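You operate a simulated robot arm through the tools that you are given. There is no shell and no other tool. Be economical: measure what you need, move in short steps, check, and stop when the job is done.

Carry out the task below with a simulated two-armed robot. There is one attempt and no reset: what you move stays moved.

JOB
Pick up the brown plain carton from the black bench with one hand, pass it to the other hand and put it on the trolley top. Take the white hand pad from the sieve bench and put it on the oven side of the wide bench. Put the cube mould on the sieve bench away on the left mat. Take the sieve from the wide bench and put it on the bottom shelf of the cube rack. Put one of the cubes from the front left of the wide bench on top of the white box. Take the keypad and leave it on the top shelf of the mould rack. Put the 750 g weight on the low shelf of the mould rack. Put the pad on the 7 days shelf away on the black bench. Stack the 108 ml core piece from the top of the long counter on top of the 141 ml core piece. Put the loop block that says "62" from the top of the long counter on the left bay of the mould rack and the loop block that says "57" on the top of the shelf scale. Open the blue bin lid. The order is free. Set down upright: cube mould, 750 g weight, loop block.
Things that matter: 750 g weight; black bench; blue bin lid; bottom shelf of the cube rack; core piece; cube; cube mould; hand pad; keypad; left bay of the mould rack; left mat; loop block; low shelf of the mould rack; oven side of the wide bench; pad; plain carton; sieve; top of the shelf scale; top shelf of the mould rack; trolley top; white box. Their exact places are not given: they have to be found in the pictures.

Only the result counts: the job must be done as asked and must still hold three seconds after the hand-in. Knocking over, shifting, dropping, spilling or breaking anything else fails it. A push-on lid holds only when it is set on centred and level and pressed home; a screw cap is set on level and turned clockwise until tight.

ROBOT AND FRAMES
Two 7-joint arms with fingered hands on one trunk, on a base that drives. Base frame: it is fixed to the floor where the robot stands at the start and does not move with it; the origin is under the middle of the robot, x ahead of it, y to its left, z up; the surface under the hand at the start is at about z = 84. Readings come in cm, degrees, newtons and seconds.
The left shoulder is at the start at [2.2, 21.4, 126.9], the right one opposite. With the tool pointing down near the work surface each hand reaches from about 12 to 58 cm from the robot's upright axis, wherever it stands, measured 20 degrees to its own side. Places, roughly: 750 g weight [-250, 225, 100]; black bench [70, -30, 80]; blue bin lid [-170, -630, 50]; bottom shelf of the cube rack [-430, 180, 10]; core piece [250, 150, 100]; cube [-150, 0, 100]; cube mould [-400, -25, 75]; hand pad [-400, 0, 75]; keypad [-225, 175, 75]; left bay of the mould rack (22x24 cm) [84, 128, 102]; left mat (34x20 cm) [88, -52, 84]; loop block [250, -75, 100]; low shelf of the mould rack [80, 160, 30]; oven side of the wide bench [-230, 70, 90]; pad (6x5x4 cm) [-430, 180, 50]; plain carton [50, -25, 100]; sieve [-200, 25, 75]; top of the shelf scale [30, 220, 100]; top shelf of the mould rack [80, 160, 140]; trolley top [-60, -70, 80]; white box (20x13x6 cm) [-160, 200, 90]. Payload 3.3 kg a hand.
The tool frame of a hand sits at the grasp point between the pads (the TCP): z along the fingers, y along the line on which they close. The tips reach 2.6 cm beyond it. Largest opening 13.2 cm; the body of the gripper starts 7.3 cm behind the TCP. The gripper is a hand of 2 fingers: y runs from the thumb to the fingers, the wrist lies at [0, 0, -22.4] in the tool frame.
Orientation is that of the tool frame in the base frame, as [roll, pitch, yaw] about the fixed x, y, z axes, in that order (R = Rz(yaw) Ry(pitch) Rx(roll)). With the fingers straight down and closing along the base's y, the tool's x points along the base's -x, its y along +y and its z along -z.

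CONTROLS
- The arms move only by the tool servo_tool. It takes "left_rows", "right_rows" or both (then of equal length, played together; a hand with none holds still); each is a list of rows, each a list of 2 entries, a list of its own where there are three numbers: the shift along the tool's x, y, z in units of 30 mm (1.0 is 30 mm), then the turn, a rotation vector about the tool's x, y, z in units of 5 degrees (1.0 is 5 degrees). In form: [[[dx, dy, dz], [rx, ry, rz]], ...]. A call has 1 to 8 rows; each row shifts and turns the commanded pose from where the row before left it, along the tool's axes as they then stand. A call with a number of a shift or a turn outside -1 to 1 is refused whole. A row lasts 0.2 s, in which the tool goes at most 5 cm and 8.6 degrees; a call with a longer step from one row to the next is refused whole. Where a pose cannot be reached the arm comes as near as it can. A force on the tool above 40 N (or 10 N above the force at the start of the call, whichever is more), or a blocked arm, ends the call early, and 0.2 s more pass. In this call time passes only in rows, and 0.2 s behind the last. The reply holds the time, the measured pose of the TCP, the force on the tool along the base axes, the opening and the grip force, in the units named above and with some noise, with the torque about the TCP (base axes, N m) and any sound that the robot's microphone picked up.
- Cameras (640 x 400 px; columns grow to the right, rows downward): "scene" is now at [5.18, -7.36, 143.21]; the picture's right is [-0.88, -0.48, 0.00], its down [-0.32, 0.59, -0.74] and it looks along [0.35, -0.65, -0.68] (base axes); focal length 214 px, centre (320, 200). "left" rides on the left gripper at [-6.6, -0.3, -9.9] in its tool frame; the picture's right is [0.04, -1.00, 0.00], its down [0.83, 0.03, -0.55] and it looks along [0.55, 0.02, 0.83] (tool axes); focal length 261 px, centre (320, 200). "right" rides on the right gripper at [6.6, -0.3, -9.9] in its tool frame; the picture's right is [0.04, 1.00, 0.00], its down [-0.83, 0.03, -0.55] and it looks along [-0.55, 0.02, 0.83] (tool axes); focal length 261 px, centre (320, 200).
- get_image(camera): a new picture of that camera. No time passes.
- lift_body(by): slides the trunk up (or, below 0, down) by that many cm; the arms and the scene camera ride with it, the base frame stays. It gives what a move gives, with no picture.
- drive_base(legs): drives the robot by 1 to 6 legs, each [ahead, left, turn to the left] in cm, cm and degrees, along the robot's own axes; the way and the turn of a leg run together, so that a leg with both is an arc; at most 150 cm and 180 degrees a leg. The arms and the cameras ride along, it lands a little off, and it stops where it bumps. It gives what a move gives.
- move_fingers(finger1, thumb_bend, hand): sets how far each is bent, from 0 (flat) to 1 (curled in); at 0.3 the hand is open as for a grip, at 0.7 the pads meet at the TCP. One left out holds its place. A second passes; each finger stops where it meets its share of the squeeze, and holds until it gets a number again. It is the only way to open and close the hand. It gives what a move gives, with no picture; readings hold the bend of each and the force on the fingers (four entries, about 0 where the hand has none), thumb and palm.
- aim_head(pan, tilt): turns the head with the scene camera to pan (to the left, within 86 degrees either way) and tilt (down, from -29 to 69), counted from straight ahead of the robot. It gives what a move gives.
- measure_at(camera, pixels): for up to 12 pixels [column, row] of the newest picture of that camera ("zoom" is the newest enlarged one), the place [x, y, z] in the base frame of the surface seen there, good to about 0.3 cm. No time passes.
- inspect(camera, box): a new picture of the part [left, top, right, bottom] of that camera's present view, enlarged. No time passes.
- sign_off(): hands the job in; it is judged then, once.

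Keep the steps short. Do not move on a guess: measure, check each grasp and each placing, and mend mistakes. In all there are 378 turns and 360 pictures (those below and enlarged ones count). Leave the grippers open and the arms clear of the work at the hand-in unless told otherwise, and finish with a single line.

The tools are called after ">>>" as a command line: name --argument value ..., lists and objects as JSON in quotes. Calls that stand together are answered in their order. servo_tool: Moves the arms, as the interface text tells. Its arguments: {"type":"object","properties":{"left_rows":{"type":"array","items":{"type":"array"}},"right_rows":{"type":"array","items":{"type":"array"}}},"required":[]} The other tools are called the same way: lift_body (by) slides the trunk up or down; move_fingers (finger1, thumb_bend, hand) moves the fingers one by one; drive_base (legs) drives the base; aim_head (pan, tilt) turns the head that bears the scene camera; get_image (camera) takes a picture; measure_at (camera, pixels) gives the place of the surface under pixels of a picture; inspect (camera, box) takes an enlarged picture of a part of a camera's view; sign_off () hands the job in.

At the start:

```text
clock: 0.0
left_position: [27.69, -5.18, 123.33]
left_tool_rot: [-180.0, 0.0, -180.0]
left_force: [0.6, 0.8, 0.6]
left_ft_torque: [-0.01, -0.02, -0.03]
left_gripper_width: 13.19
left_finger_force: 0.0
left_shape: jaw
left_bend: [0.3, 0.3]
left_finger forces: [0.0, 0.0, 0.0, 0.0, 0.1, 0.1]
right_position: [38.93, -40.95, 115.39]
right_tool_rot: [180.0, 0.0, 180.0]
right_force: [0.0, 0.7, 0.9]
right_ft_torque: [0.02, -0.01, -0.02]
right_gripper_width: 13.18
right_finger_force: 0.1
right_shape: jaw
right_bend: [0.3, 0.3]
right_finger forces: [0.0, 0.0, 0.0, 0.0, 0.1, 0.1]
trunk travel left (down, up): [-55.0, 21.1]
robot x, y, heading: [0.0, 0.01, -0.1]
head pan, tilt: [-61.6, 42.4]
```

scene: 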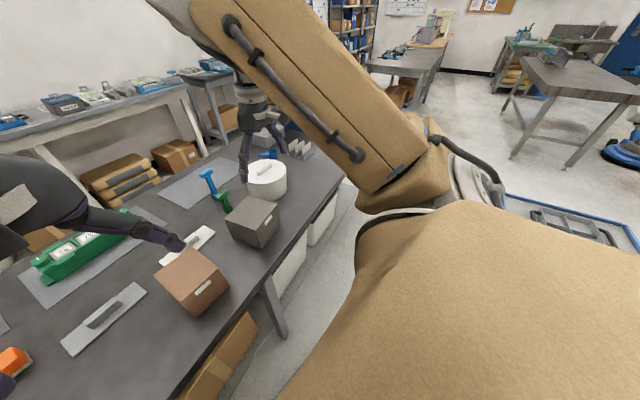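
right: 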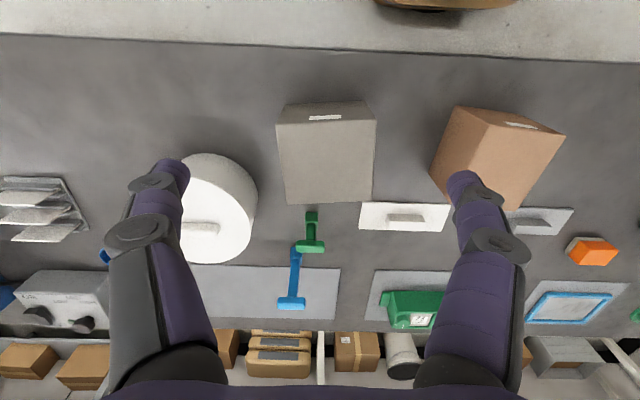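
left: 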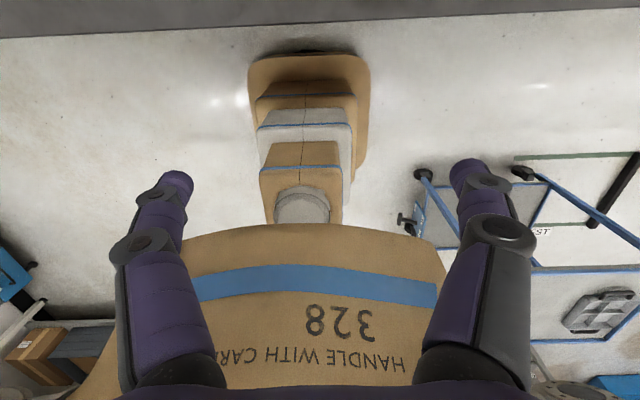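

I see the black bench with the brown carton at about (192,280) in the scene view. First I look around with the head.

>>> aim_head --pan 0 --tilt 30

>>> get_image --camera "scene"

>>> aim_head --pan 80 --tilt 25

>>> get_image --camera "scene"

>>> aim_head --pan -86 --tilt 30

>>> get_image --camera "scene"

```text
clock: 1.3
left_position: [27.62, -5.19, 123.43]
left_tool_rot: [180.0, 0.0, 179.9]
left_force: [0.2, -0.9, -0.1]
left_ft_torque: [0.01, 0.01, 0.01]
left_gripper_width: 13.18
left_finger_force: 0.1
left_shape: jaw
left_bend: [0.3, 0.3]
left_finger forces: [0.0, 0.0, 0.0, 0.0, 0.0, 0.0]
right_position: [38.83, -40.94, 115.39]
right_tool_rot: [180.0, -0.1, -180.0]
right_force: [0.4, 0.2, 0.4]
right_ft_torque: [-0.03, 0.02, 0.0]
right_gripper_width: 13.18
right_finger_force: 0.1
right_shape: jaw
right_bend: [0.3, 0.3]
right_finger forces: [0.1, 0.1, 0.0, 0.1, 0.1, 0.0]
trunk travel left (down, up): [-55.0, 21.1]
robot x, y, heading: [0.05, -0.03, -0.0]
head pan, tilt: [0.0, 30.0]
```

```text
356 pictures are left
```

scene: 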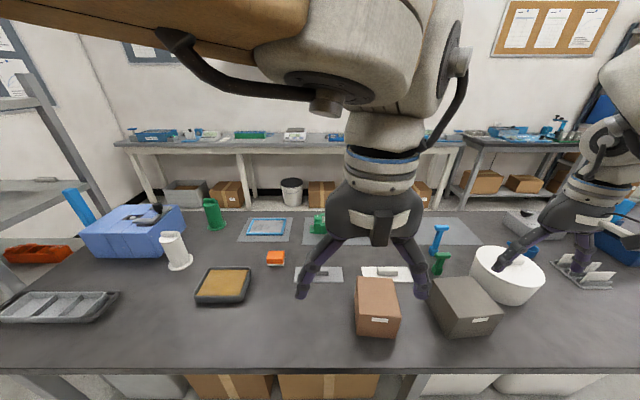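

```text
clock: 2.9
left_position: [27.9, -5.14, 123.36]
left_tool_rot: [180.0, 0.1, -179.9]
left_force: [-0.2, 0.3, -1.1]
left_ft_torque: [0.0, 0.01, 0.01]
left_gripper_width: 13.17
left_finger_force: 0.1
left_shape: jaw
left_bend: [0.3, 0.3]
left_finger forces: [0.0, 0.0, 0.1, 0.1, 0.1, 0.0]
right_position: [38.8, -41.02, 115.37]
right_tool_rot: [179.9, -0.1, -180.0]
right_force: [0.9, -0.5, -0.2]
right_ft_torque: [-0.01, 0.03, 0.02]
right_gripper_width: 13.18
right_finger_force: 0.0
right_shape: jaw
right_bend: [0.3, 0.3]
right_finger forces: [0.0, 0.0, 0.0, 0.0, 0.0, 0.0]
trunk travel left (down, up): [-55.0, 21.1]
robot x, y, heading: [0.03, -0.19, 0.0]
head pan, tilt: [80.0, 25.0]
```

```text
355 pictures are left
```

scene: 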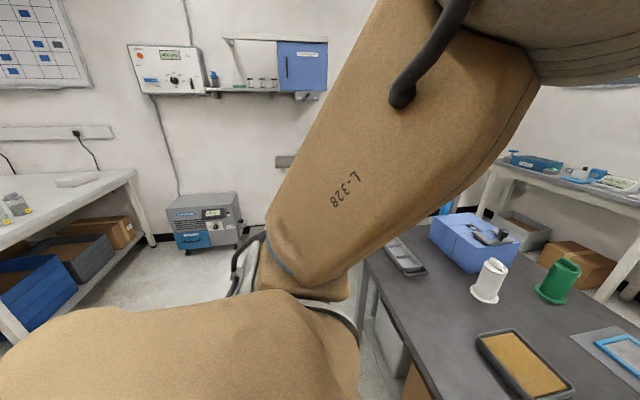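

```text
clock: 5.4
left_position: [27.81, -5.16, 123.41]
left_tool_rot: [180.0, -0.1, -180.0]
left_force: [0.1, 0.1, 0.5]
left_ft_torque: [-0.01, 0.01, 0.0]
left_gripper_width: 13.2
left_finger_force: 0.1
left_shape: jaw
left_bend: [0.3, 0.3]
left_finger forces: [0.1, 0.0, 0.0, 0.0, 0.0, 0.0]
right_position: [39.04, -40.92, 115.28]
right_tool_rot: [179.9, 0.0, -180.0]
right_force: [1.5, -0.6, 0.1]
right_ft_torque: [0.0, 0.05, -0.02]
right_gripper_width: 13.19
right_finger_force: 0.0
right_shape: jaw
right_bend: [0.3, 0.3]
right_finger forces: [0.1, 0.1, 0.0, 0.1, 0.0, 0.1]
trunk travel left (down, up): [-55.0, 21.1]
robot x, y, heading: [0.16, 0.03, -0.0]
head pan, tilt: [-85.9, 30.0]
```

```text
354 pictures are left
```

scene: 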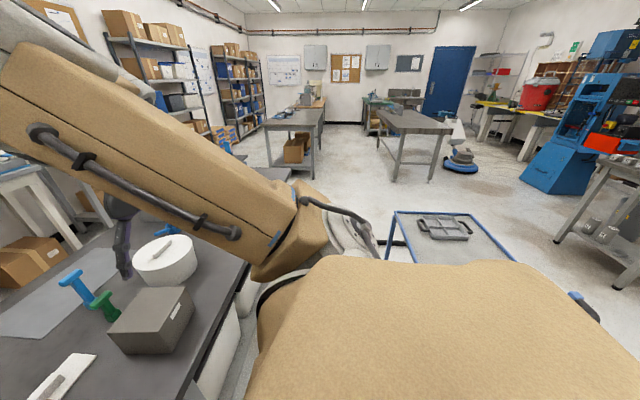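

Measure the carton's corners in the right picture, and other bench items.

>>> measure_at --camera "right" --pixels '[[458, 108], [560, 135], [434, 176], [515, 207], [495, 150], [520, 170], [520, 255], [440, 275], [320, 282], [378, 275], [405, 215], [570, 20]]'

>>> inspect --camera "right" --box '[340, 80, 640, 350]'

```text
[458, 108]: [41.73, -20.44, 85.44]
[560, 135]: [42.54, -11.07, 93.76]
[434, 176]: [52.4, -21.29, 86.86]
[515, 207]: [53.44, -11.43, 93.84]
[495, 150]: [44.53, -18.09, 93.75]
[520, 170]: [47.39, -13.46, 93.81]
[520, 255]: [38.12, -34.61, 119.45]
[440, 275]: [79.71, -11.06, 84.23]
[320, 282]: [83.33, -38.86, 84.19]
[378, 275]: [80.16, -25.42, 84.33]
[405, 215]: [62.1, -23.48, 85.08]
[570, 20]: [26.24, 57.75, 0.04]
```

```text
1.48 times, centred on (490, 215) of right
```

zoom: 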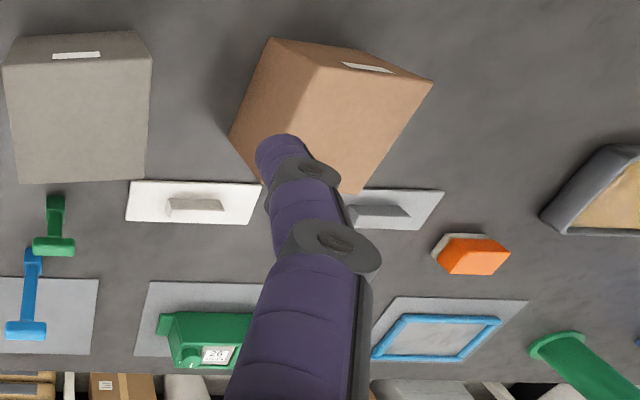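

>>> measure_at --camera "zoom" --pixels '[[323, 72], [426, 84], [358, 186], [310, 100], [270, 45], [235, 135], [30, 285], [95, 283], [92, 350], [4, 350], [152, 285], [137, 352]]'

>>> aim_head --pan -30 --tilt 35

>>> get_image --camera "scene"

```text
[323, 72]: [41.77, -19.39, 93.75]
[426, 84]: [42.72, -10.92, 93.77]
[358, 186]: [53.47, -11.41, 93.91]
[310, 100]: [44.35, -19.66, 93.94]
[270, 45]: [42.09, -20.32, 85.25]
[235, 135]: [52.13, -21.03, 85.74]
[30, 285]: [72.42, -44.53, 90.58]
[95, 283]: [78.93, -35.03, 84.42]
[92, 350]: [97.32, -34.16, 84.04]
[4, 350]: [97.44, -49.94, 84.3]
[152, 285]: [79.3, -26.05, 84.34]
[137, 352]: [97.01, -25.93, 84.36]
```

```text
clock: 6.6
left_position: [27.7, -5.21, 123.37]
left_tool_rot: [180.0, 0.0, -180.0]
left_force: [-0.5, 0.3, 0.5]
left_ft_torque: [0.01, -0.01, -0.02]
left_gripper_width: 13.17
left_finger_force: 0.1
left_shape: jaw
left_bend: [0.3, 0.3]
left_finger forces: [0.0, 0.0, 0.0, 0.1, 0.0, 0.1]
right_position: [38.88, -40.96, 115.46]
right_tool_rot: [-180.0, 0.0, 179.9]
right_force: [-0.7, 0.2, 0.4]
right_ft_torque: [-0.02, 0.0, 0.02]
right_gripper_width: 13.18
right_finger_force: 0.0
right_shape: jaw
right_bend: [0.3, 0.3]
right_finger forces: [0.0, 0.0, 0.0, 0.1, 0.0, 0.0]
trunk travel left (down, up): [-55.0, 21.1]
robot x, y, heading: [-0.22, -0.15, -0.0]
head pan, tilt: [-30.0, 35.0]
```

```text
352 pictures are left
```

scene: 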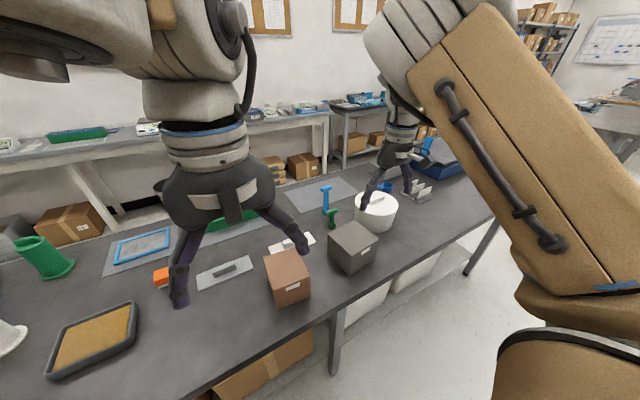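

Carton: x 41.8–53.4, y −19.6…−11.2, top z 93.8. I bring the right hand over it (48, −15.3).

>>> servo_tool --right_rows '[[[-0.38, 1, 0], [0, 0, 0]], [[-0.38, 1, 0], [0, 0, 0]], [[-0.38, 1, 0], [0, 0, 0]], [[-0.38, 1, 0], [0, 0, 0]], [[-0.38, 1, 0], [0, 0, 0]], [[-0.38, 1, 0], [0, 0, 0]], [[-0.38, 1, 0], [0, 0, 0]], [[-0.38, 1, 0], [0, 0, 0]]]'

>>> servo_tool --right_rows '[[[0, 0.55, 1], [0, 0, 0]], [[0, 0, 1], [0, 0, 0]], [[0, 0, 1], [0, 0, 0]], [[0, 0, 0.5], [0, 0, 0]]]'

>>> get_image --camera "right"

>>> get_image --camera "scene"

```text
clock: 8.4
left_position: [27.8, -5.03, 123.37]
left_tool_rot: [-179.9, -0.1, 180.0]
left_force: [0.1, 0.0, -0.2]
left_ft_torque: [-0.03, -0.01, -0.03]
left_gripper_width: 13.21
left_finger_force: 0.1
left_shape: jaw
left_bend: [0.3, 0.3]
left_finger forces: [0.0, 0.0, 0.0, 0.0, 0.0, 0.0]
right_position: [47.98, -16.57, 115.67]
right_tool_rot: [-179.8, 0.2, -179.7]
right_force: [-0.2, -0.7, 0.5]
right_ft_torque: [0.01, 0.01, 0.02]
right_gripper_width: 13.2
right_finger_force: 0.0
right_shape: jaw
right_bend: [0.3, 0.3]
right_finger forces: [0.0, 0.0, 0.0, 0.1, 0.0, 0.1]
trunk travel left (down, up): [-55.0, 21.1]
robot x, y, heading: [0.26, 0.01, -0.0]
head pan, tilt: [-30.0, 35.0]
```

```text
clock: 9.4
left_position: [27.76, -5.09, 123.33]
left_tool_rot: [-180.0, 0.1, 180.0]
left_force: [0.6, -0.2, -0.4]
left_ft_torque: [0.01, 0.01, -0.04]
left_gripper_width: 13.2
left_finger_force: 0.1
left_shape: jaw
left_bend: [0.3, 0.3]
left_finger forces: [0.0, 0.0, 0.0, 0.0, 0.1, 0.0]
right_position: [48.37, -17.08, 111.84]
right_tool_rot: [178.2, -0.5, 177.2]
right_force: [-0.6, -0.7, 0.7]
right_ft_torque: [0.02, -0.03, 0.01]
right_gripper_width: 13.22
right_finger_force: 0.0
right_shape: jaw
right_bend: [0.3, 0.3]
right_finger forces: [0.0, 0.1, 0.0, 0.1, 0.0, 0.0]
right hand out of reach, approached as far as the arm can: row 2, 3, 4
trunk travel left (down, up): [-55.0, 21.1]
robot x, y, heading: [-0.01, 0.06, -0.1]
head pan, tilt: [-30.0, 35.0]
```

```text
351 pictures are left
```

right: 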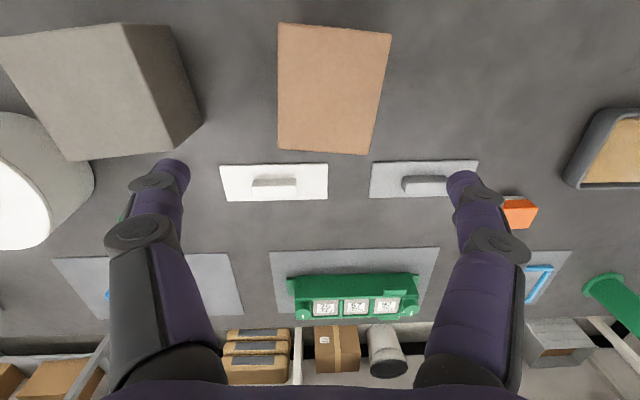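

```text
350 pictures are left
```

scene: 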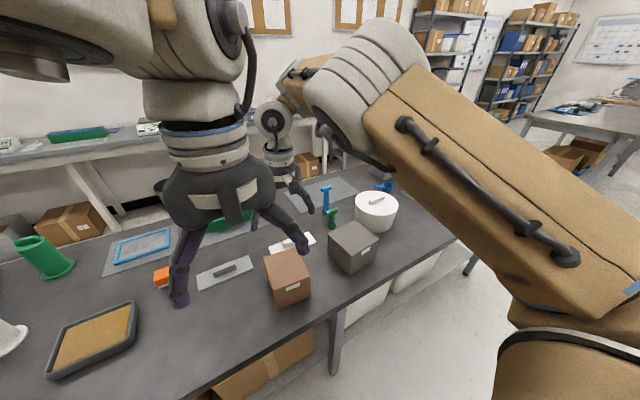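

Descent stopped by arm reach. I lower the trunk by 12 cm instead and re-check.

>>> lift_body --by -8

>>> servo_tool --right_rows '[[[0, 0, 0], [0, 0, 0]]]'

```text
clock: 10.6
left_position: [27.88, -5.12, 115.43]
left_tool_rot: [-180.0, 0.0, -180.0]
left_force: [0.0, -0.5, 0.0]
left_ft_torque: [-0.01, -0.01, 0.04]
left_gripper_width: 13.2
left_finger_force: 0.1
left_shape: jaw
left_bend: [0.3, 0.3]
left_finger forces: [0.0, 0.0, 0.0, 0.0, 0.1, 0.0]
right_position: [48.39, -17.3, 103.02]
right_tool_rot: [178.0, -1.5, 177.2]
right_force: [0.1, -0.9, -0.5]
right_ft_torque: [0.0, 0.03, 0.01]
right_gripper_width: 13.19
right_finger_force: 0.0
right_shape: jaw
right_bend: [0.3, 0.3]
right_finger forces: [0.0, 0.0, 0.0, 0.0, 0.1, 0.1]
trunk travel left (down, up): [-47.0, 29.1]
robot x, y, heading: [0.22, -0.05, -0.1]
head pan, tilt: [-30.0, 35.0]
```

```text
clock: 11.0
left_position: [27.78, -5.12, 115.35]
left_tool_rot: [-180.0, 0.0, 180.0]
left_force: [-0.1, 0.7, 0.4]
left_ft_torque: [-0.03, 0.03, -0.01]
left_gripper_width: 13.19
left_finger_force: 0.0
left_shape: jaw
left_bend: [0.3, 0.3]
left_finger forces: [0.1, 0.1, 0.1, 0.0, 0.0, 0.0]
right_position: [48.54, -17.42, 103.3]
right_tool_rot: [178.1, -1.3, 177.1]
right_force: [0.6, 0.0, 0.2]
right_ft_torque: [-0.03, 0.02, 0.01]
right_gripper_width: 13.18
right_finger_force: 0.0
right_shape: jaw
right_bend: [0.3, 0.3]
right_finger forces: [0.0, 0.0, 0.0, 0.1, 0.0, 0.1]
trunk travel left (down, up): [-47.0, 29.1]
robot x, y, heading: [-0.1, -0.27, 0.1]
head pan, tilt: [-30.0, 35.0]
```

>>> servo_tool --right_rows '[[[0.1, 0.35, 0], [0.3, 0, 0]], [[0.1, 0.35, 0], [0, 0, 0]]]'

>>> lift_body --by -4

>>> get_image --camera "right"

```text
clock: 11.6
left_position: [27.88, -5.13, 115.45]
left_tool_rot: [-180.0, -0.1, 180.0]
left_force: [-0.7, -0.1, -0.6]
left_ft_torque: [0.0, -0.01, 0.02]
left_gripper_width: 13.19
left_finger_force: 0.1
left_shape: jaw
left_bend: [0.3, 0.3]
left_finger forces: [0.0, 0.0, 0.0, 0.1, 0.0, 0.0]
right_position: [48.5, -17.34, 103.37]
right_tool_rot: [178.2, -1.2, 177.2]
right_force: [-0.3, -0.6, 0.4]
right_ft_torque: [0.03, -0.01, 0.0]
right_gripper_width: 13.19
right_finger_force: 0.1
right_shape: jaw
right_bend: [0.3, 0.3]
right_finger forces: [0.0, 0.0, 0.0, 0.0, 0.0, 0.1]
right hand out of reach, approached as far as the arm can: row 1, 2
trunk travel left (down, up): [-47.0, 29.1]
robot x, y, heading: [-0.18, -0.09, 0.0]
head pan, tilt: [-30.0, 35.0]
```

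```text
clock: 12.4
left_position: [27.9, -5.0, 111.49]
left_tool_rot: [-179.9, 0.0, -179.9]
left_force: [-0.7, 0.1, 0.3]
left_ft_torque: [0.02, 0.0, 0.0]
left_gripper_width: 13.17
left_finger_force: 0.1
left_shape: jaw
left_bend: [0.3, 0.3]
left_finger forces: [0.0, 0.0, 0.0, 0.1, 0.0, 0.1]
right_position: [48.78, -17.37, 98.77]
right_tool_rot: [178.1, -1.9, 177.2]
right_force: [0.0, -0.6, -0.5]
right_ft_torque: [-0.02, 0.0, -0.02]
right_gripper_width: 13.19
right_finger_force: 0.1
right_shape: jaw
right_bend: [0.3, 0.3]
right_finger forces: [0.1, 0.0, 0.0, 0.0, 0.0, 0.1]
trunk travel left (down, up): [-43.0, 33.1]
robot x, y, heading: [0.42, 0.11, -0.2]
head pan, tilt: [-30.0, 35.0]
```

```text
349 pictures are left
```

right: 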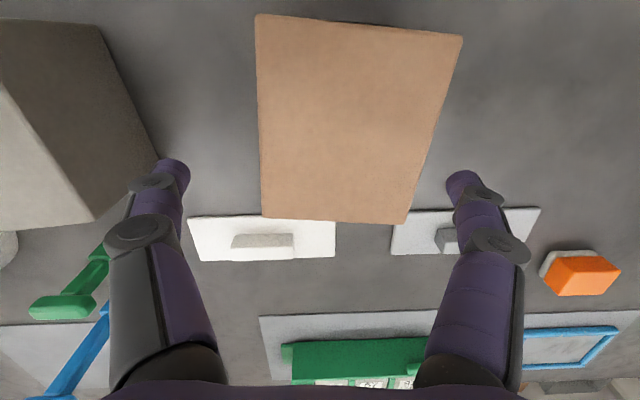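

The right arm is near its limit; drive the base 8 cm left so the box lies more to the right side, then shift the hand back.

>>> drive_base --legs '[[0, 8, 0]]'

>>> servo_tool --right_rows '[[[0.1, -1, -0.2], [0.3, 0, 0]], [[0.1, -0.9, -0.2], [0, 0, 0]], [[0, 0, 0], [0, 0, 0]]]'

>>> get_image --camera "right"

```text
clock: 13.5
left_position: [27.87, 3.04, 111.42]
left_tool_rot: [-180.0, 0.0, 180.0]
left_force: [-1.0, 0.3, 0.5]
left_ft_torque: [0.0, 0.01, -0.02]
left_gripper_width: 13.19
left_finger_force: 0.0
left_shape: jaw
left_bend: [0.3, 0.3]
left_finger forces: [0.0, 0.0, 0.0, 0.0, 0.0, 0.0]
right_position: [48.78, -9.34, 98.81]
right_tool_rot: [178.1, -1.7, 177.2]
right_force: [0.3, 0.8, 0.6]
right_ft_torque: [-0.01, 0.04, -0.01]
right_gripper_width: 13.17
right_finger_force: 0.1
right_shape: jaw
right_bend: [0.3, 0.3]
right_finger forces: [0.1, 0.0, 0.0, 0.1, 0.1, 0.0]
trunk travel left (down, up): [-43.0, 33.1]
robot x, y, heading: [0.23, 8.23, 0.1]
head pan, tilt: [-30.0, 35.0]
```

```text
clock: 14.3
left_position: [27.75, 2.99, 111.51]
left_tool_rot: [179.9, 0.0, -180.0]
left_force: [-0.2, -0.3, -0.4]
left_ft_torque: [-0.01, 0.01, 0.0]
left_gripper_width: 13.18
left_finger_force: 0.1
left_shape: jaw
left_bend: [0.3, 0.3]
left_finger forces: [0.0, 0.1, 0.0, 0.1, 0.1, 0.0]
right_position: [47.77, -14.89, 99.89]
right_tool_rot: [179.6, -1.8, 177.2]
right_force: [0.0, -0.1, 0.1]
right_ft_torque: [0.0, 0.01, 0.01]
right_gripper_width: 13.2
right_finger_force: 0.1
right_shape: jaw
right_bend: [0.3, 0.3]
right_finger forces: [0.0, 0.0, 0.0, 0.1, 0.0, 0.0]
trunk travel left (down, up): [-43.0, 33.1]
robot x, y, heading: [-0.01, 8.23, 0.1]
head pan, tilt: [-30.0, 35.0]
```

```text
348 pictures are left
```

right: 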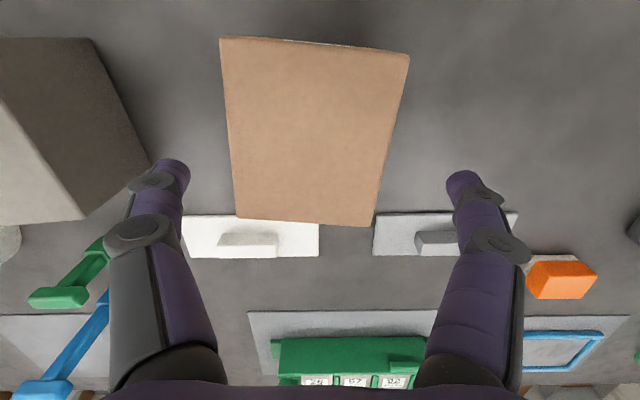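

>>> servo_tool --right_rows '[[[0, -0.1, 0.8], [0, 0.35, 0]], [[0, 0, 0.8], [0, 0, 0]], [[0, 0, 0.8], [0, 0, 0]], [[0, 0, 0], [0, 0, 0]]]'

>>> get_image --camera "right"

```text
clock: 15.3
left_position: [27.75, 2.84, 111.31]
left_tool_rot: [-180.0, 0.0, 180.0]
left_force: [0.9, 0.5, -0.1]
left_ft_torque: [0.02, 0.01, 0.01]
left_gripper_width: 13.2
left_finger_force: 0.0
left_shape: jaw
left_bend: [0.3, 0.3]
left_finger forces: [0.0, 0.1, 0.0, 0.0, 0.1, 0.0]
right_position: [47.6, -15.48, 92.85]
right_tool_rot: [179.2, -3.4, 176.5]
right_force: [-0.6, 0.8, 0.4]
right_ft_torque: [0.0, 0.0, -0.01]
right_gripper_width: 13.18
right_finger_force: 0.0
right_shape: jaw
right_bend: [0.3, 0.3]
right_finger forces: [0.0, 0.1, 0.0, 0.0, 0.0, 0.0]
trunk travel left (down, up): [-43.0, 33.1]
robot x, y, heading: [0.28, 8.04, 0.0]
head pan, tilt: [-30.0, 35.0]
```

```text
347 pictures are left
```

right: 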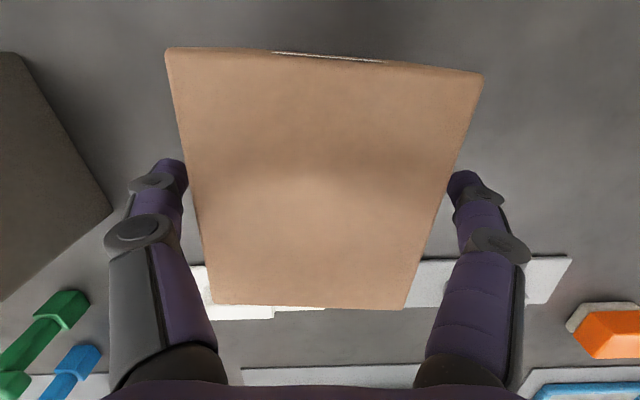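

>>> servo_tool --right_rows '[[[0, 0, 0], [0, -0.7, 0]], [[0, 0, 0], [0, 0, 0]]]'

>>> move_fingers --hand "right" --finger1 0.7 --thumb_bend 0.7

```text
clock: 15.9
left_position: [27.9, 2.91, 111.38]
left_tool_rot: [-180.0, 0.0, 180.0]
left_force: [-0.1, -0.3, 0.0]
left_ft_torque: [-0.02, -0.01, 0.01]
left_gripper_width: 13.19
left_finger_force: 0.1
left_shape: jaw
left_bend: [0.3, 0.3]
left_finger forces: [0.0, 0.0, 0.1, 0.0, 0.0, 0.0]
right_position: [47.35, -16.53, 92.15]
right_tool_rot: [178.5, -1.0, 174.9]
right_force: [0.6, -0.5, 0.2]
right_ft_torque: [-0.05, 0.02, -0.01]
right_gripper_width: 13.18
right_finger_force: 0.0
right_shape: jaw
right_bend: [0.3, 0.3]
right_finger forces: [0.0, 0.1, 0.0, 0.0, 0.1, 0.0]
trunk travel left (down, up): [-43.0, 33.1]
robot x, y, heading: [0.29, 8.23, -0.0]
head pan, tilt: [-30.0, 35.0]
```

```text
clock: 16.9
left_position: [27.74, 2.89, 111.39]
left_tool_rot: [179.9, 0.0, 180.0]
left_force: [0.8, 0.5, -0.1]
left_ft_torque: [0.03, -0.01, 0.03]
left_gripper_width: 13.2
left_finger_force: 0.0
left_shape: jaw
left_bend: [0.3, 0.3]
left_finger forces: [0.1, 0.1, 0.0, 0.0, 0.0, 0.0]
right_position: [47.38, -16.16, 92.59]
right_tool_rot: [178.3, -0.5, 174.8]
right_force: [-0.4, 0.9, -4.9]
right_ft_torque: [-0.02, 0.05, 0.01]
right_gripper_width: 10.19
right_finger_force: 35.7
right_shape: fingers
right_bend: [0.49, 0.54]
right_finger forces: [35.7, 0.1, 0.0, 0.0, 35.9, 0.1]
trunk travel left (down, up): [-43.0, 33.1]
robot x, y, heading: [-0.28, 8.21, 0.2]
head pan, tilt: [-30.0, 35.0]
```

Gripped (36 N). Lift with the trunk and check.

>>> lift_body --by 20

>>> get_image --camera "right"

>>> get_image --camera "scene"

```text
clock: 19.1
left_position: [27.83, 2.88, 131.33]
left_tool_rot: [-180.0, 0.0, -180.0]
left_force: [0.5, 0.0, 0.0]
left_ft_torque: [0.01, 0.02, 0.01]
left_gripper_width: 13.21
left_finger_force: 0.1
left_shape: jaw
left_bend: [0.3, 0.3]
left_finger forces: [0.0, 0.0, 0.1, 0.1, 0.1, 0.0]
right_position: [47.72, -15.92, 112.89]
right_tool_rot: [178.7, 0.2, 175.7]
right_force: [0.7, 0.0, -4.9]
right_ft_torque: [-0.03, 0.06, 0.0]
right_gripper_width: 10.21
right_finger_force: 35.5
right_shape: fingers
right_bend: [0.5, 0.54]
right_finger forces: [35.6, 0.0, 0.0, 0.1, 35.9, 0.0]
trunk travel left (down, up): [-63.0, 13.1]
robot x, y, heading: [0.05, 7.81, 0.1]
head pan, tilt: [-30.0, 35.0]
```

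```text
346 pictures are left
```

right: 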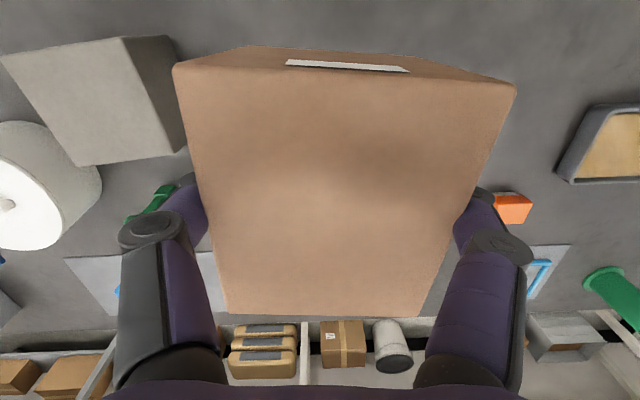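

```text
345 pictures are left
```

scene: 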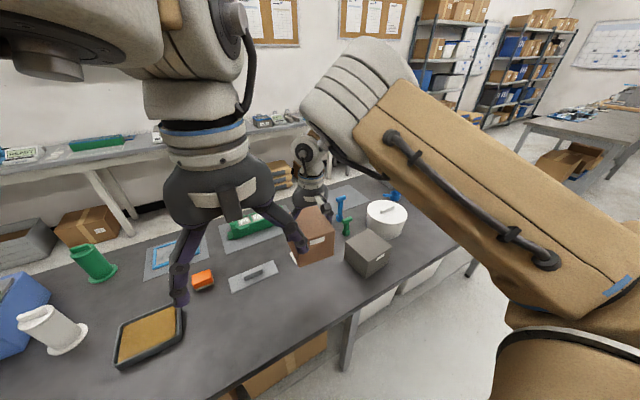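

Carton is held. Now bring the left hand down and tilt it forward (60° from vertical) for a handover from the robot side.

>>> servo_tool --left_rows '[[[-0.17, 0, 0.42], [0, -1, 0]], [[-0.11, 0, 0.44], [0, -1, 0]], [[-0.07, 0, 0.45], [0, -1, 0]], [[-0.03, 0, 0.45], [0, -1, 0]], [[0, 0, 0.45], [0, -1, 0]], [[0.03, 0, 0.44], [0, -1, 0]]]'

>>> servo_tool --left_rows '[[[0.06, 0, 0.44], [0, -1, 0]], [[0.12, 0, 0.43], [0, -1, 0]], [[0.16, 0, 0.42], [0, -1, 0]], [[0.2, 0, 0.4], [0, -1, 0]], [[0.24, 0, 0.38], [0, -1, 0]], [[0.27, 0, 0.36], [0, -1, 0]]]'

>>> aim_head --pan -15 --tilt 45

>>> get_image --camera "scene"

>>> get_image --camera "left"

```text
clock: 20.7
left_position: [34.74, 6.48, 124.88]
left_tool_rot: [-179.7, 32.2, -173.0]
left_force: [0.3, 0.4, -0.2]
left_ft_torque: [-0.01, 0.04, -0.02]
left_gripper_width: 13.2
left_finger_force: 0.1
left_shape: jaw
left_bend: [0.3, 0.3]
left_finger forces: [0.1, 0.0, 0.0, 0.0, 0.0, 0.1]
right_position: [47.57, -16.21, 112.63]
right_tool_rot: [178.6, -0.4, 175.4]
right_force: [1.0, -0.1, -4.9]
right_ft_torque: [-0.04, 0.02, -0.01]
right_gripper_width: 10.21
right_finger_force: 35.8
right_shape: fingers
right_bend: [0.5, 0.54]
right_finger forces: [35.6, 0.0, 0.0, 0.0, 35.7, 0.0]
trunk travel left (down, up): [-63.0, 13.1]
robot x, y, heading: [0.12, 8.42, -0.0]
head pan, tilt: [-30.0, 35.0]
stopped in row 6 (left hand): the arm was blocked; the commanded pose is now the measured one
```

```text
clock: 22.3
left_position: [43.11, 15.22, 127.47]
left_tool_rot: [-167.6, 62.4, -158.8]
left_force: [-0.2, 0.9, -0.1]
left_ft_torque: [0.02, 0.0, -0.02]
left_gripper_width: 13.17
left_finger_force: 0.1
left_shape: jaw
left_bend: [0.3, 0.3]
left_finger forces: [0.0, 0.1, 0.1, 0.1, 0.0, 0.0]
left hand out of reach, approached as far as the arm can: row 3, 4, 5, 6
right_position: [47.59, -16.33, 112.58]
right_tool_rot: [178.7, -0.4, 175.3]
right_force: [0.8, 0.6, -4.1]
right_ft_torque: [-0.01, 0.03, -0.03]
right_gripper_width: 10.23
right_finger_force: 35.1
right_shape: fingers
right_bend: [0.5, 0.54]
right_finger forces: [35.6, 0.0, 0.0, 0.0, 35.7, 0.0]
trunk travel left (down, up): [-63.0, 13.1]
robot x, y, heading: [-0.0, 8.2, 0.2]
head pan, tilt: [-30.0, 35.0]
stopped in row 6 (left hand): the arm was blocked; the commanded pose is now the measured one
```

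```text
clock: 23.0
left_position: [43.06, 15.16, 127.28]
left_tool_rot: [-167.7, 62.2, -158.9]
left_force: [0.8, 0.0, 0.6]
left_ft_torque: [-0.02, -0.03, -0.03]
left_gripper_width: 13.18
left_finger_force: 0.1
left_shape: jaw
left_bend: [0.3, 0.3]
left_finger forces: [0.1, 0.0, 0.0, 0.1, 0.0, 0.0]
right_position: [47.62, -16.28, 112.62]
right_tool_rot: [178.7, -0.3, 175.4]
right_force: [-0.3, -0.4, -5.0]
right_ft_torque: [-0.04, 0.03, 0.01]
right_gripper_width: 10.19
right_finger_force: 35.4
right_shape: fingers
right_bend: [0.5, 0.54]
right_finger forces: [35.6, 0.0, 0.1, 0.0, 35.6, 0.0]
trunk travel left (down, up): [-63.0, 13.1]
robot x, y, heading: [-0.11, 8.3, -0.1]
head pan, tilt: [-15.0, 45.0]
```

```text
344 pictures are left
```

scene: 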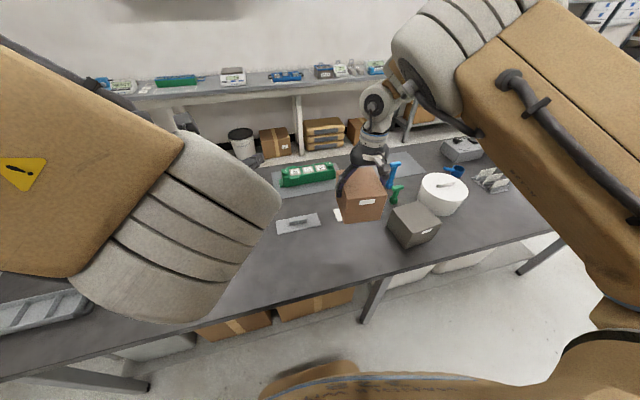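

```text
343 pictures are left
```

left: 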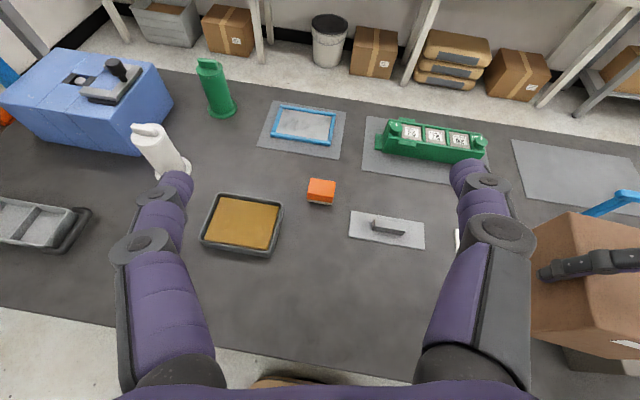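

The left hand now points forward. Turn the carton by −45° about the vertical with the right hand, so the left can approach diagonally (natural pose).

>>> servo_tool --right_rows '[[[0, 0, 0], [0, 0, 1]], [[0, 0, 0], [0, 0, 1]], [[0, 0, 0], [0, 0, 1]], [[0, 0, 0], [0, 0, 1]], [[0, 0, 0], [0, 0, 1]], [[0, 0, 0], [0, 0, 1]], [[0, 0, 0], [0, 0, 1]], [[0, 0, 0], [0, 0, 1]]]'

>>> get_image --camera "scene"

```text
clock: 24.8
left_position: [43.21, 15.26, 127.27]
left_tool_rot: [-167.7, 62.3, -158.8]
left_force: [-1.3, 0.2, 0.3]
left_ft_torque: [-0.02, -0.01, -0.02]
left_gripper_width: 13.2
left_finger_force: 0.1
left_shape: jaw
left_bend: [0.3, 0.3]
left_finger forces: [0.0, 0.0, 0.0, 0.0, 0.0, 0.0]
right_position: [47.56, -16.25, 112.71]
right_tool_rot: [179.2, -0.9, 135.5]
right_force: [0.1, -0.6, -5.8]
right_ft_torque: [0.01, 0.05, 0.01]
right_gripper_width: 10.24
right_finger_force: 35.6
right_shape: fingers
right_bend: [0.5, 0.54]
right_finger forces: [35.7, 0.0, 0.1, 0.1, 35.7, 0.0]
trunk travel left (down, up): [-63.0, 13.1]
robot x, y, heading: [-0.06, 8.08, 0.1]
head pan, tilt: [-15.0, 45.0]
```

```text
342 pictures are left
```

scene: 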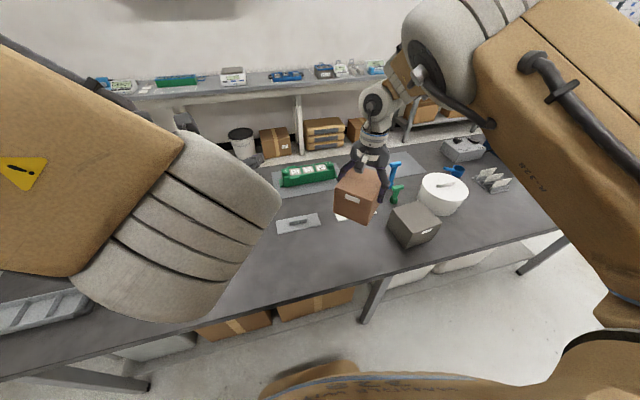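

>>> servo_tool --left_rows '[[[0, 0, 0], [1, 0.1, 0.52]], [[0, 0, 0], [1, 0.1, 0.52]], [[0, 0, 0], [1, 0.1, 0.52]], [[0, 0, 0], [1, 0.1, 0.52]], [[0, 0, 0], [1, 0.1, 0.52]], [[0, 0, 0], [1, 0.1, 0.52]], [[0, 0, 0], [1, 0.1, 0.52]], [[0, 0, 0], [1, 0.1, 0.52]]]'

>>> servo_tool --left_rows '[[[0, 0, 0], [1, 0.1, 0.52]], [[0, 0, 0], [0, -0.85, 0]], [[0, 0, 0], [0, -0.85, 0]], [[0, 0, 0], [0, -0.85, 0]], [[0, 0, 0], [0, -0.85, 0]]]'

>>> get_image --camera "scene"

>>> get_image --camera "left"

```text
clock: 26.6
left_position: [43.07, 15.14, 127.18]
left_tool_rot: [-169.1, 62.6, 154.2]
left_force: [0.0, 0.6, 0.3]
left_ft_torque: [-0.04, -0.01, -0.02]
left_gripper_width: 13.19
left_finger_force: 0.1
left_shape: jaw
left_bend: [0.3, 0.3]
left_finger forces: [0.0, 0.1, 0.0, 0.1, 0.0, 0.1]
right_position: [47.58, -16.19, 112.55]
right_tool_rot: [179.4, -1.0, 135.5]
right_force: [-0.1, 0.7, -5.8]
right_ft_torque: [0.0, 0.04, -0.01]
right_gripper_width: 10.2
right_finger_force: 35.8
right_shape: fingers
right_bend: [0.5, 0.54]
right_finger forces: [35.6, 0.0, 0.1, 0.0, 35.7, 0.0]
trunk travel left (down, up): [-63.0, 13.1]
robot x, y, heading: [-0.02, 7.93, -0.2]
head pan, tilt: [-15.0, 45.0]
```

```text
clock: 27.8
left_position: [42.63, 14.52, 127.26]
left_tool_rot: [-156.7, 77.8, 160.9]
left_force: [0.4, 0.2, 1.0]
left_ft_torque: [0.01, -0.02, 0.02]
left_gripper_width: 13.19
left_finger_force: 0.2
left_shape: jaw
left_bend: [0.3, 0.3]
left_finger forces: [0.0, 0.0, 0.0, 0.1, 0.0, 0.0]
left hand out of reach, approached as far as the arm can: row 5
right_position: [47.56, -16.32, 112.55]
right_tool_rot: [179.2, -0.9, 135.5]
right_force: [-0.2, 0.5, -5.2]
right_ft_torque: [0.0, 0.06, 0.0]
right_gripper_width: 10.19
right_finger_force: 35.3
right_shape: fingers
right_bend: [0.5, 0.54]
right_finger forces: [35.5, 0.1, 0.0, 0.1, 35.8, 0.0]
trunk travel left (down, up): [-63.0, 13.1]
robot x, y, heading: [0.13, 8.05, -0.0]
head pan, tilt: [-15.0, 45.0]
```

```text
341 pictures are left
```

scene: 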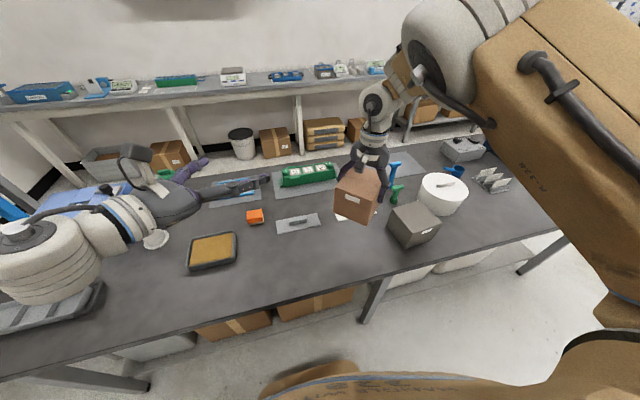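

```text
340 pictures are left
```

left: 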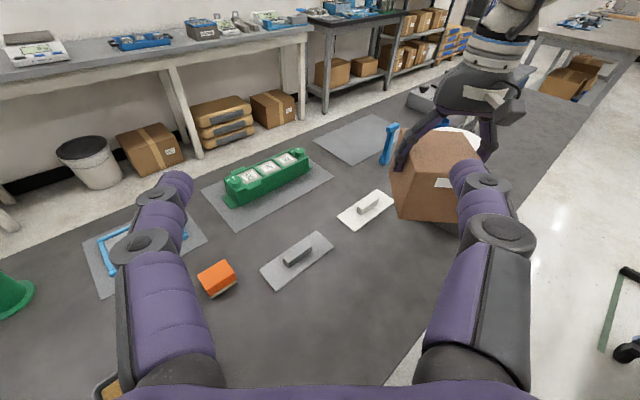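

Pose is good (pointing (.72,−.67,−.19)). Move left to a pre-grasp 10 cm before the carton's near face.

>>> servo_tool --left_rows '[[[0.72, -0.73, 0.65], [0, 0, 0]], [[0.72, -0.73, 0.65], [0, 0, 0]], [[0.72, -0.73, 0.65], [0, 0, 0]], [[0.72, -0.73, 0.65], [0, 0, 0]], [[0.72, -0.73, 0.65], [0, 0, 0]], [[0.72, -0.73, 0.65], [0, 0, 0]], [[0.72, -0.73, 0.65], [0, 0, 0]], [[0.72, -0.73, 0.65], [0, 0, 0]]]'

>>> get_image --camera "left"

>>> get_image --camera "scene"

```text
clock: 29.6
left_position: [42.18, 12.58, 127.13]
left_tool_rot: [-154.0, 78.7, 164.6]
left_force: [-0.1, 0.2, 1.1]
left_ft_torque: [-0.03, 0.03, 0.01]
left_gripper_width: 13.19
left_finger_force: 0.0
left_shape: jaw
left_bend: [0.3, 0.3]
left_finger forces: [0.1, 0.0, 0.0, 0.0, 0.1, 0.0]
left hand out of reach, approached as far as the arm can: row 1, 2, 3, 4, 5, 6, 7, 8
right_position: [47.59, -16.22, 112.65]
right_tool_rot: [179.1, -1.1, 135.5]
right_force: [0.0, -1.0, -4.4]
right_ft_torque: [0.01, 0.03, 0.02]
right_gripper_width: 10.19
right_finger_force: 35.3
right_shape: fingers
right_bend: [0.5, 0.54]
right_finger forces: [35.6, 0.0, 0.0, 0.0, 35.7, 0.0]
trunk travel left (down, up): [-63.0, 13.1]
robot x, y, heading: [-0.51, 8.28, -0.1]
head pan, tilt: [-15.0, 45.0]
```

```text
339 pictures are left
```

left: 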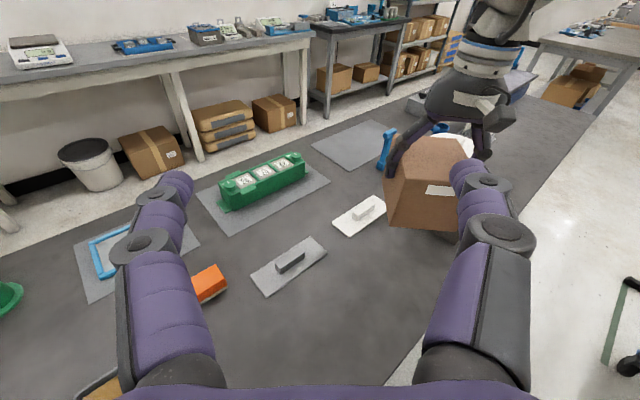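

```text
338 pictures are left
```

scene: 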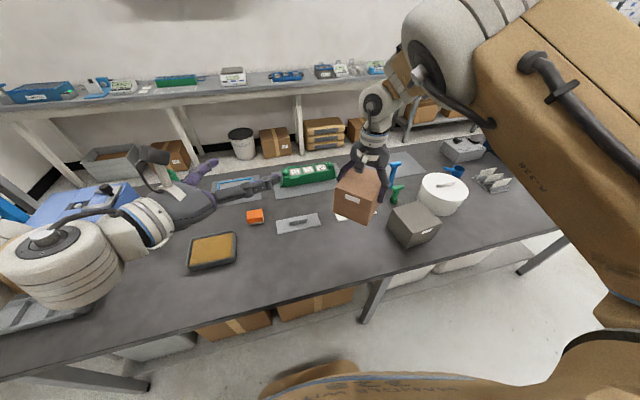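

The left wrist is at a limit; I undo part of the tilt and try moving sideways.

>>> servo_tool --left_rows '[[[0, 0, 0], [0, 1, 0]], [[0, 0, 0], [0, 1, 0]], [[0, 0, 0], [0, 1, 0]], [[0, 0, 0], [0, 1, 0]], [[0, 0, 0], [0, 1, 0]]]'

>>> servo_tool --left_rows '[[[0, -0.6, 0.8], [0, 0, 0]], [[0, -0.6, 0.8], [0, 0, 0]], [[0, -0.6, 0.8], [0, 0, 0]], [[0, -0.6, 0.8], [0, 0, 0]]]'

```text
clock: 30.8
left_position: [42.21, 12.61, 127.11]
left_tool_rot: [-171.5, 54.5, 146.0]
left_force: [-0.1, 0.4, -0.6]
left_ft_torque: [0.01, -0.01, -0.02]
left_gripper_width: 13.2
left_finger_force: 0.1
left_shape: jaw
left_bend: [0.3, 0.3]
left_finger forces: [0.1, 0.0, 0.1, 0.0, 0.0, 0.0]
right_position: [47.51, -16.28, 112.56]
right_tool_rot: [179.2, -1.0, 135.4]
right_force: [-0.2, -0.7, -4.5]
right_ft_torque: [0.03, 0.03, -0.01]
right_gripper_width: 10.19
right_finger_force: 35.7
right_shape: fingers
right_bend: [0.5, 0.54]
right_finger forces: [35.6, 0.0, 0.1, 0.0, 35.8, 0.0]
trunk travel left (down, up): [-63.0, 13.1]
robot x, y, heading: [-0.35, 7.76, 0.1]
head pan, tilt: [-15.0, 45.0]
```

```text
clock: 31.8
left_position: [43.44, 1.68, 122.25]
left_tool_rot: [-171.5, 54.6, 145.9]
left_force: [-0.3, -0.1, -0.6]
left_ft_torque: [-0.02, 0.01, -0.01]
left_gripper_width: 13.23
left_finger_force: 0.1
left_shape: jaw
left_bend: [0.3, 0.3]
left_finger forces: [0.0, 0.0, 0.1, 0.1, 0.1, 0.1]
right_position: [47.53, -16.24, 112.63]
right_tool_rot: [179.1, -1.0, 135.6]
right_force: [0.3, 0.7, -4.7]
right_ft_torque: [-0.02, 0.06, 0.0]
right_gripper_width: 10.18
right_finger_force: 36.2
right_shape: fingers
right_bend: [0.5, 0.54]
right_finger forces: [35.5, 0.1, 0.0, 0.0, 35.7, 0.1]
trunk travel left (down, up): [-63.0, 13.1]
robot x, y, heading: [-0.06, 8.16, -0.1]
head pan, tilt: [-15.0, 45.0]
```

It moves now. Continue to the pre-grasp point.

>>> servo_tool --left_rows '[[[0.49, -0.61, 0.72], [0, 0, 0]], [[0.49, -0.61, 0.72], [0, 0, 0]], [[0.49, -0.61, 0.72], [0, 0, 0]], [[0.49, -0.61, 0.72], [0, 0, 0]], [[0.49, -0.61, 0.72], [0, 0, 0]]]'

>>> get_image --camera "left"

>>> get_image --camera "scene"

>>> get_image --camera "right"

```text
clock: 33.0
left_position: [40.05, -9.13, 110.73]
left_tool_rot: [-171.5, 54.6, 145.9]
left_force: [-0.9, -0.2, 0.2]
left_ft_torque: [0.01, 0.01, 0.01]
left_gripper_width: 13.18
left_finger_force: 0.0
left_shape: jaw
left_bend: [0.3, 0.3]
left_finger forces: [0.1, 0.0, 0.0, 0.0, 0.0, 0.0]
right_position: [47.49, -16.2, 112.57]
right_tool_rot: [179.2, -0.9, 135.4]
right_force: [1.0, 0.5, -5.5]
right_ft_torque: [0.02, 0.07, 0.03]
right_gripper_width: 10.19
right_finger_force: 35.3
right_shape: fingers
right_bend: [0.5, 0.54]
right_finger forces: [35.5, 0.0, 0.0, 0.1, 35.8, 0.1]
trunk travel left (down, up): [-63.0, 13.1]
robot x, y, heading: [0.15, 8.12, 0.2]
head pan, tilt: [-15.0, 45.0]
```

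```text
337 pictures are left
```

left: 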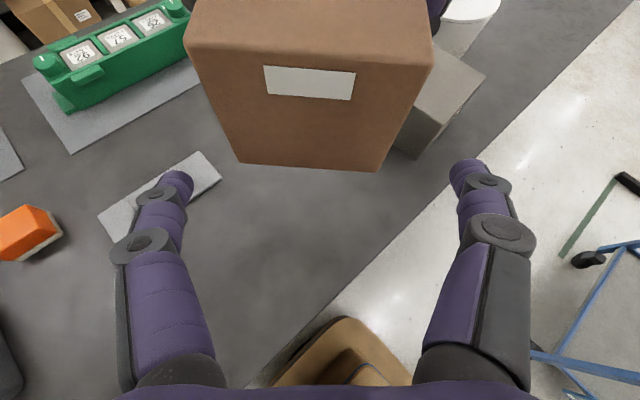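

```text
336 pictures are left
```

scene: 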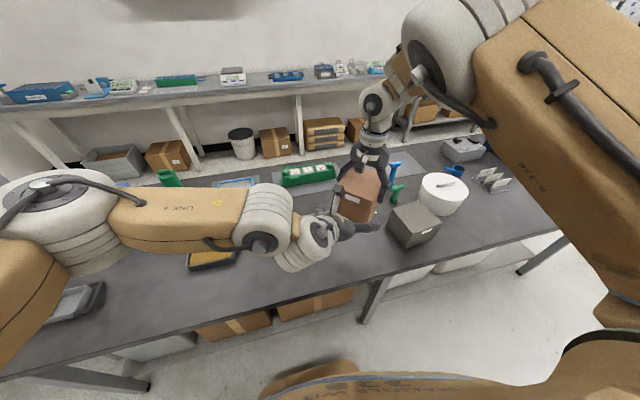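

```text
335 pictures are left
```

right: 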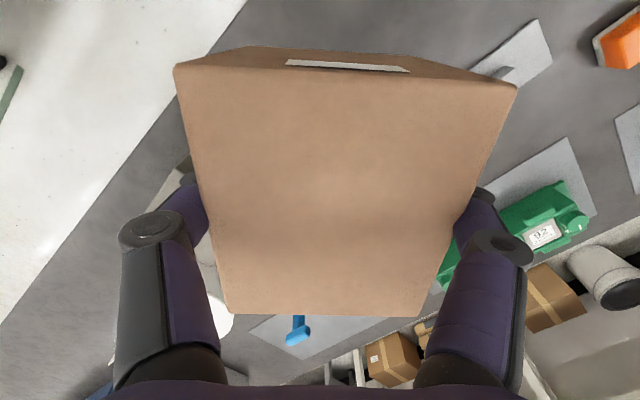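

>>> measure_at --camera "left" --pixels '[[243, 157], [379, 166], [195, 48], [428, 62], [310, 120]]'

>>> servo_tool --left_rows '[[[0, 0, 0], [0, -1, 0]], [[0, 0, 0], [0, -1, 0]]]'

```text
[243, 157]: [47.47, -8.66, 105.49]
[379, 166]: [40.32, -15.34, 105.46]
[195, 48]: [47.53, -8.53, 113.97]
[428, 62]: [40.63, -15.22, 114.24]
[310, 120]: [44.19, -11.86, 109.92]
```

```text
clock: 33.6
left_position: [40.05, -9.06, 110.8]
left_tool_rot: [-168.5, 64.4, 149.5]
left_force: [0.5, 0.0, -0.4]
left_ft_torque: [-0.01, -0.02, -0.01]
left_gripper_width: 13.2
left_finger_force: 0.1
left_shape: jaw
left_bend: [0.3, 0.3]
left_finger forces: [0.0, 0.0, 0.0, 0.0, 0.0, 0.0]
right_position: [47.51, -16.21, 112.63]
right_tool_rot: [179.2, -1.0, 135.5]
right_force: [0.4, 0.1, -4.8]
right_ft_torque: [0.0, 0.03, -0.02]
right_gripper_width: 10.21
right_finger_force: 35.1
right_shape: fingers
right_bend: [0.5, 0.54]
right_finger forces: [35.5, 0.1, 0.0, 0.1, 35.7, 0.0]
trunk travel left (down, up): [-63.0, 13.1]
robot x, y, heading: [0.01, 8.15, 0.0]
head pan, tilt: [-15.0, 45.0]
```

Near face centre (44.0, −12.0), z 105–114. Approach 7.5 cm along the fingers.

>>> servo_tool --left_rows '[[[0, 0.05, 0.7], [0, 0, 0]], [[0, 0.05, 0.7], [0, 0, 0]], [[0, 0.05, 0.7], [0, 0, 0]], [[-0.06, 0, 0.4], [0, 0, 0]], [[0, 0, 0], [0, 0, 0]]]'

>>> get_image --camera "left"

>>> get_image --camera "right"

>>> get_image --camera "scene"

```text
clock: 34.8
left_position: [47.56, -11.51, 107.85]
left_tool_rot: [-168.6, 64.1, 151.4]
left_force: [-35.4, 2.0, -13.1]
left_ft_torque: [0.46, -1.42, -1.58]
left_gripper_width: 13.17
left_finger_force: 0.0
left_shape: jaw
left_bend: [0.3, 0.25]
left_finger forces: [0.0, 0.1, 0.0, 0.0, 36.1, 0.0]
right_position: [47.8, -16.25, 112.69]
right_tool_rot: [178.8, -0.6, 135.5]
right_force: [34.8, -3.1, 8.3]
right_ft_torque: [0.07, -0.19, -0.13]
right_gripper_width: 10.23
right_finger_force: 34.6
right_shape: fingers
right_bend: [0.5, 0.57]
right_finger forces: [48.1, 0.0, 0.0, 0.1, 22.3, 0.1]
trunk travel left (down, up): [-63.0, 13.1]
robot x, y, heading: [-0.42, 7.9, 0.2]
head pan, tilt: [-15.0, 45.0]
```

```text
334 pictures are left
```

left: 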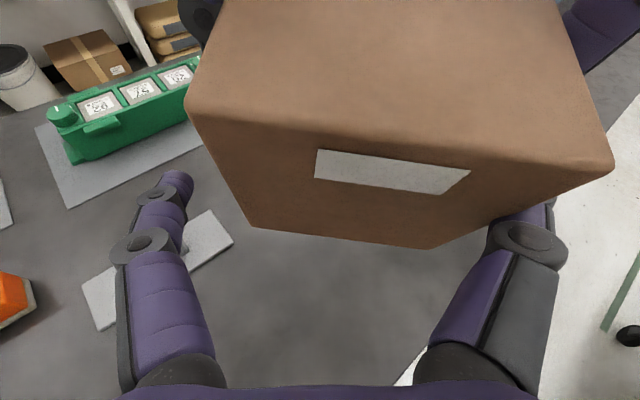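

```text
333 pictures are left
```

right: 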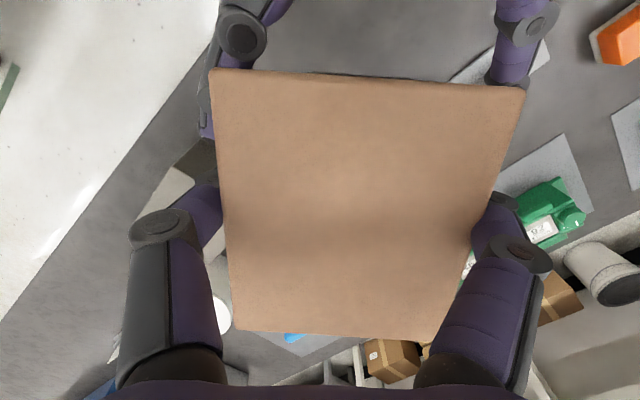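

```text
332 pictures are left
```

scene: 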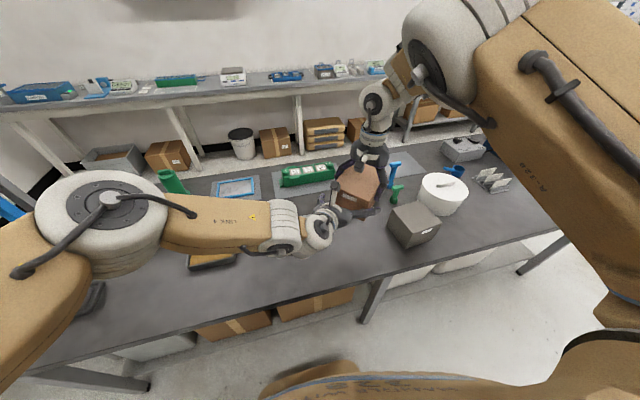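

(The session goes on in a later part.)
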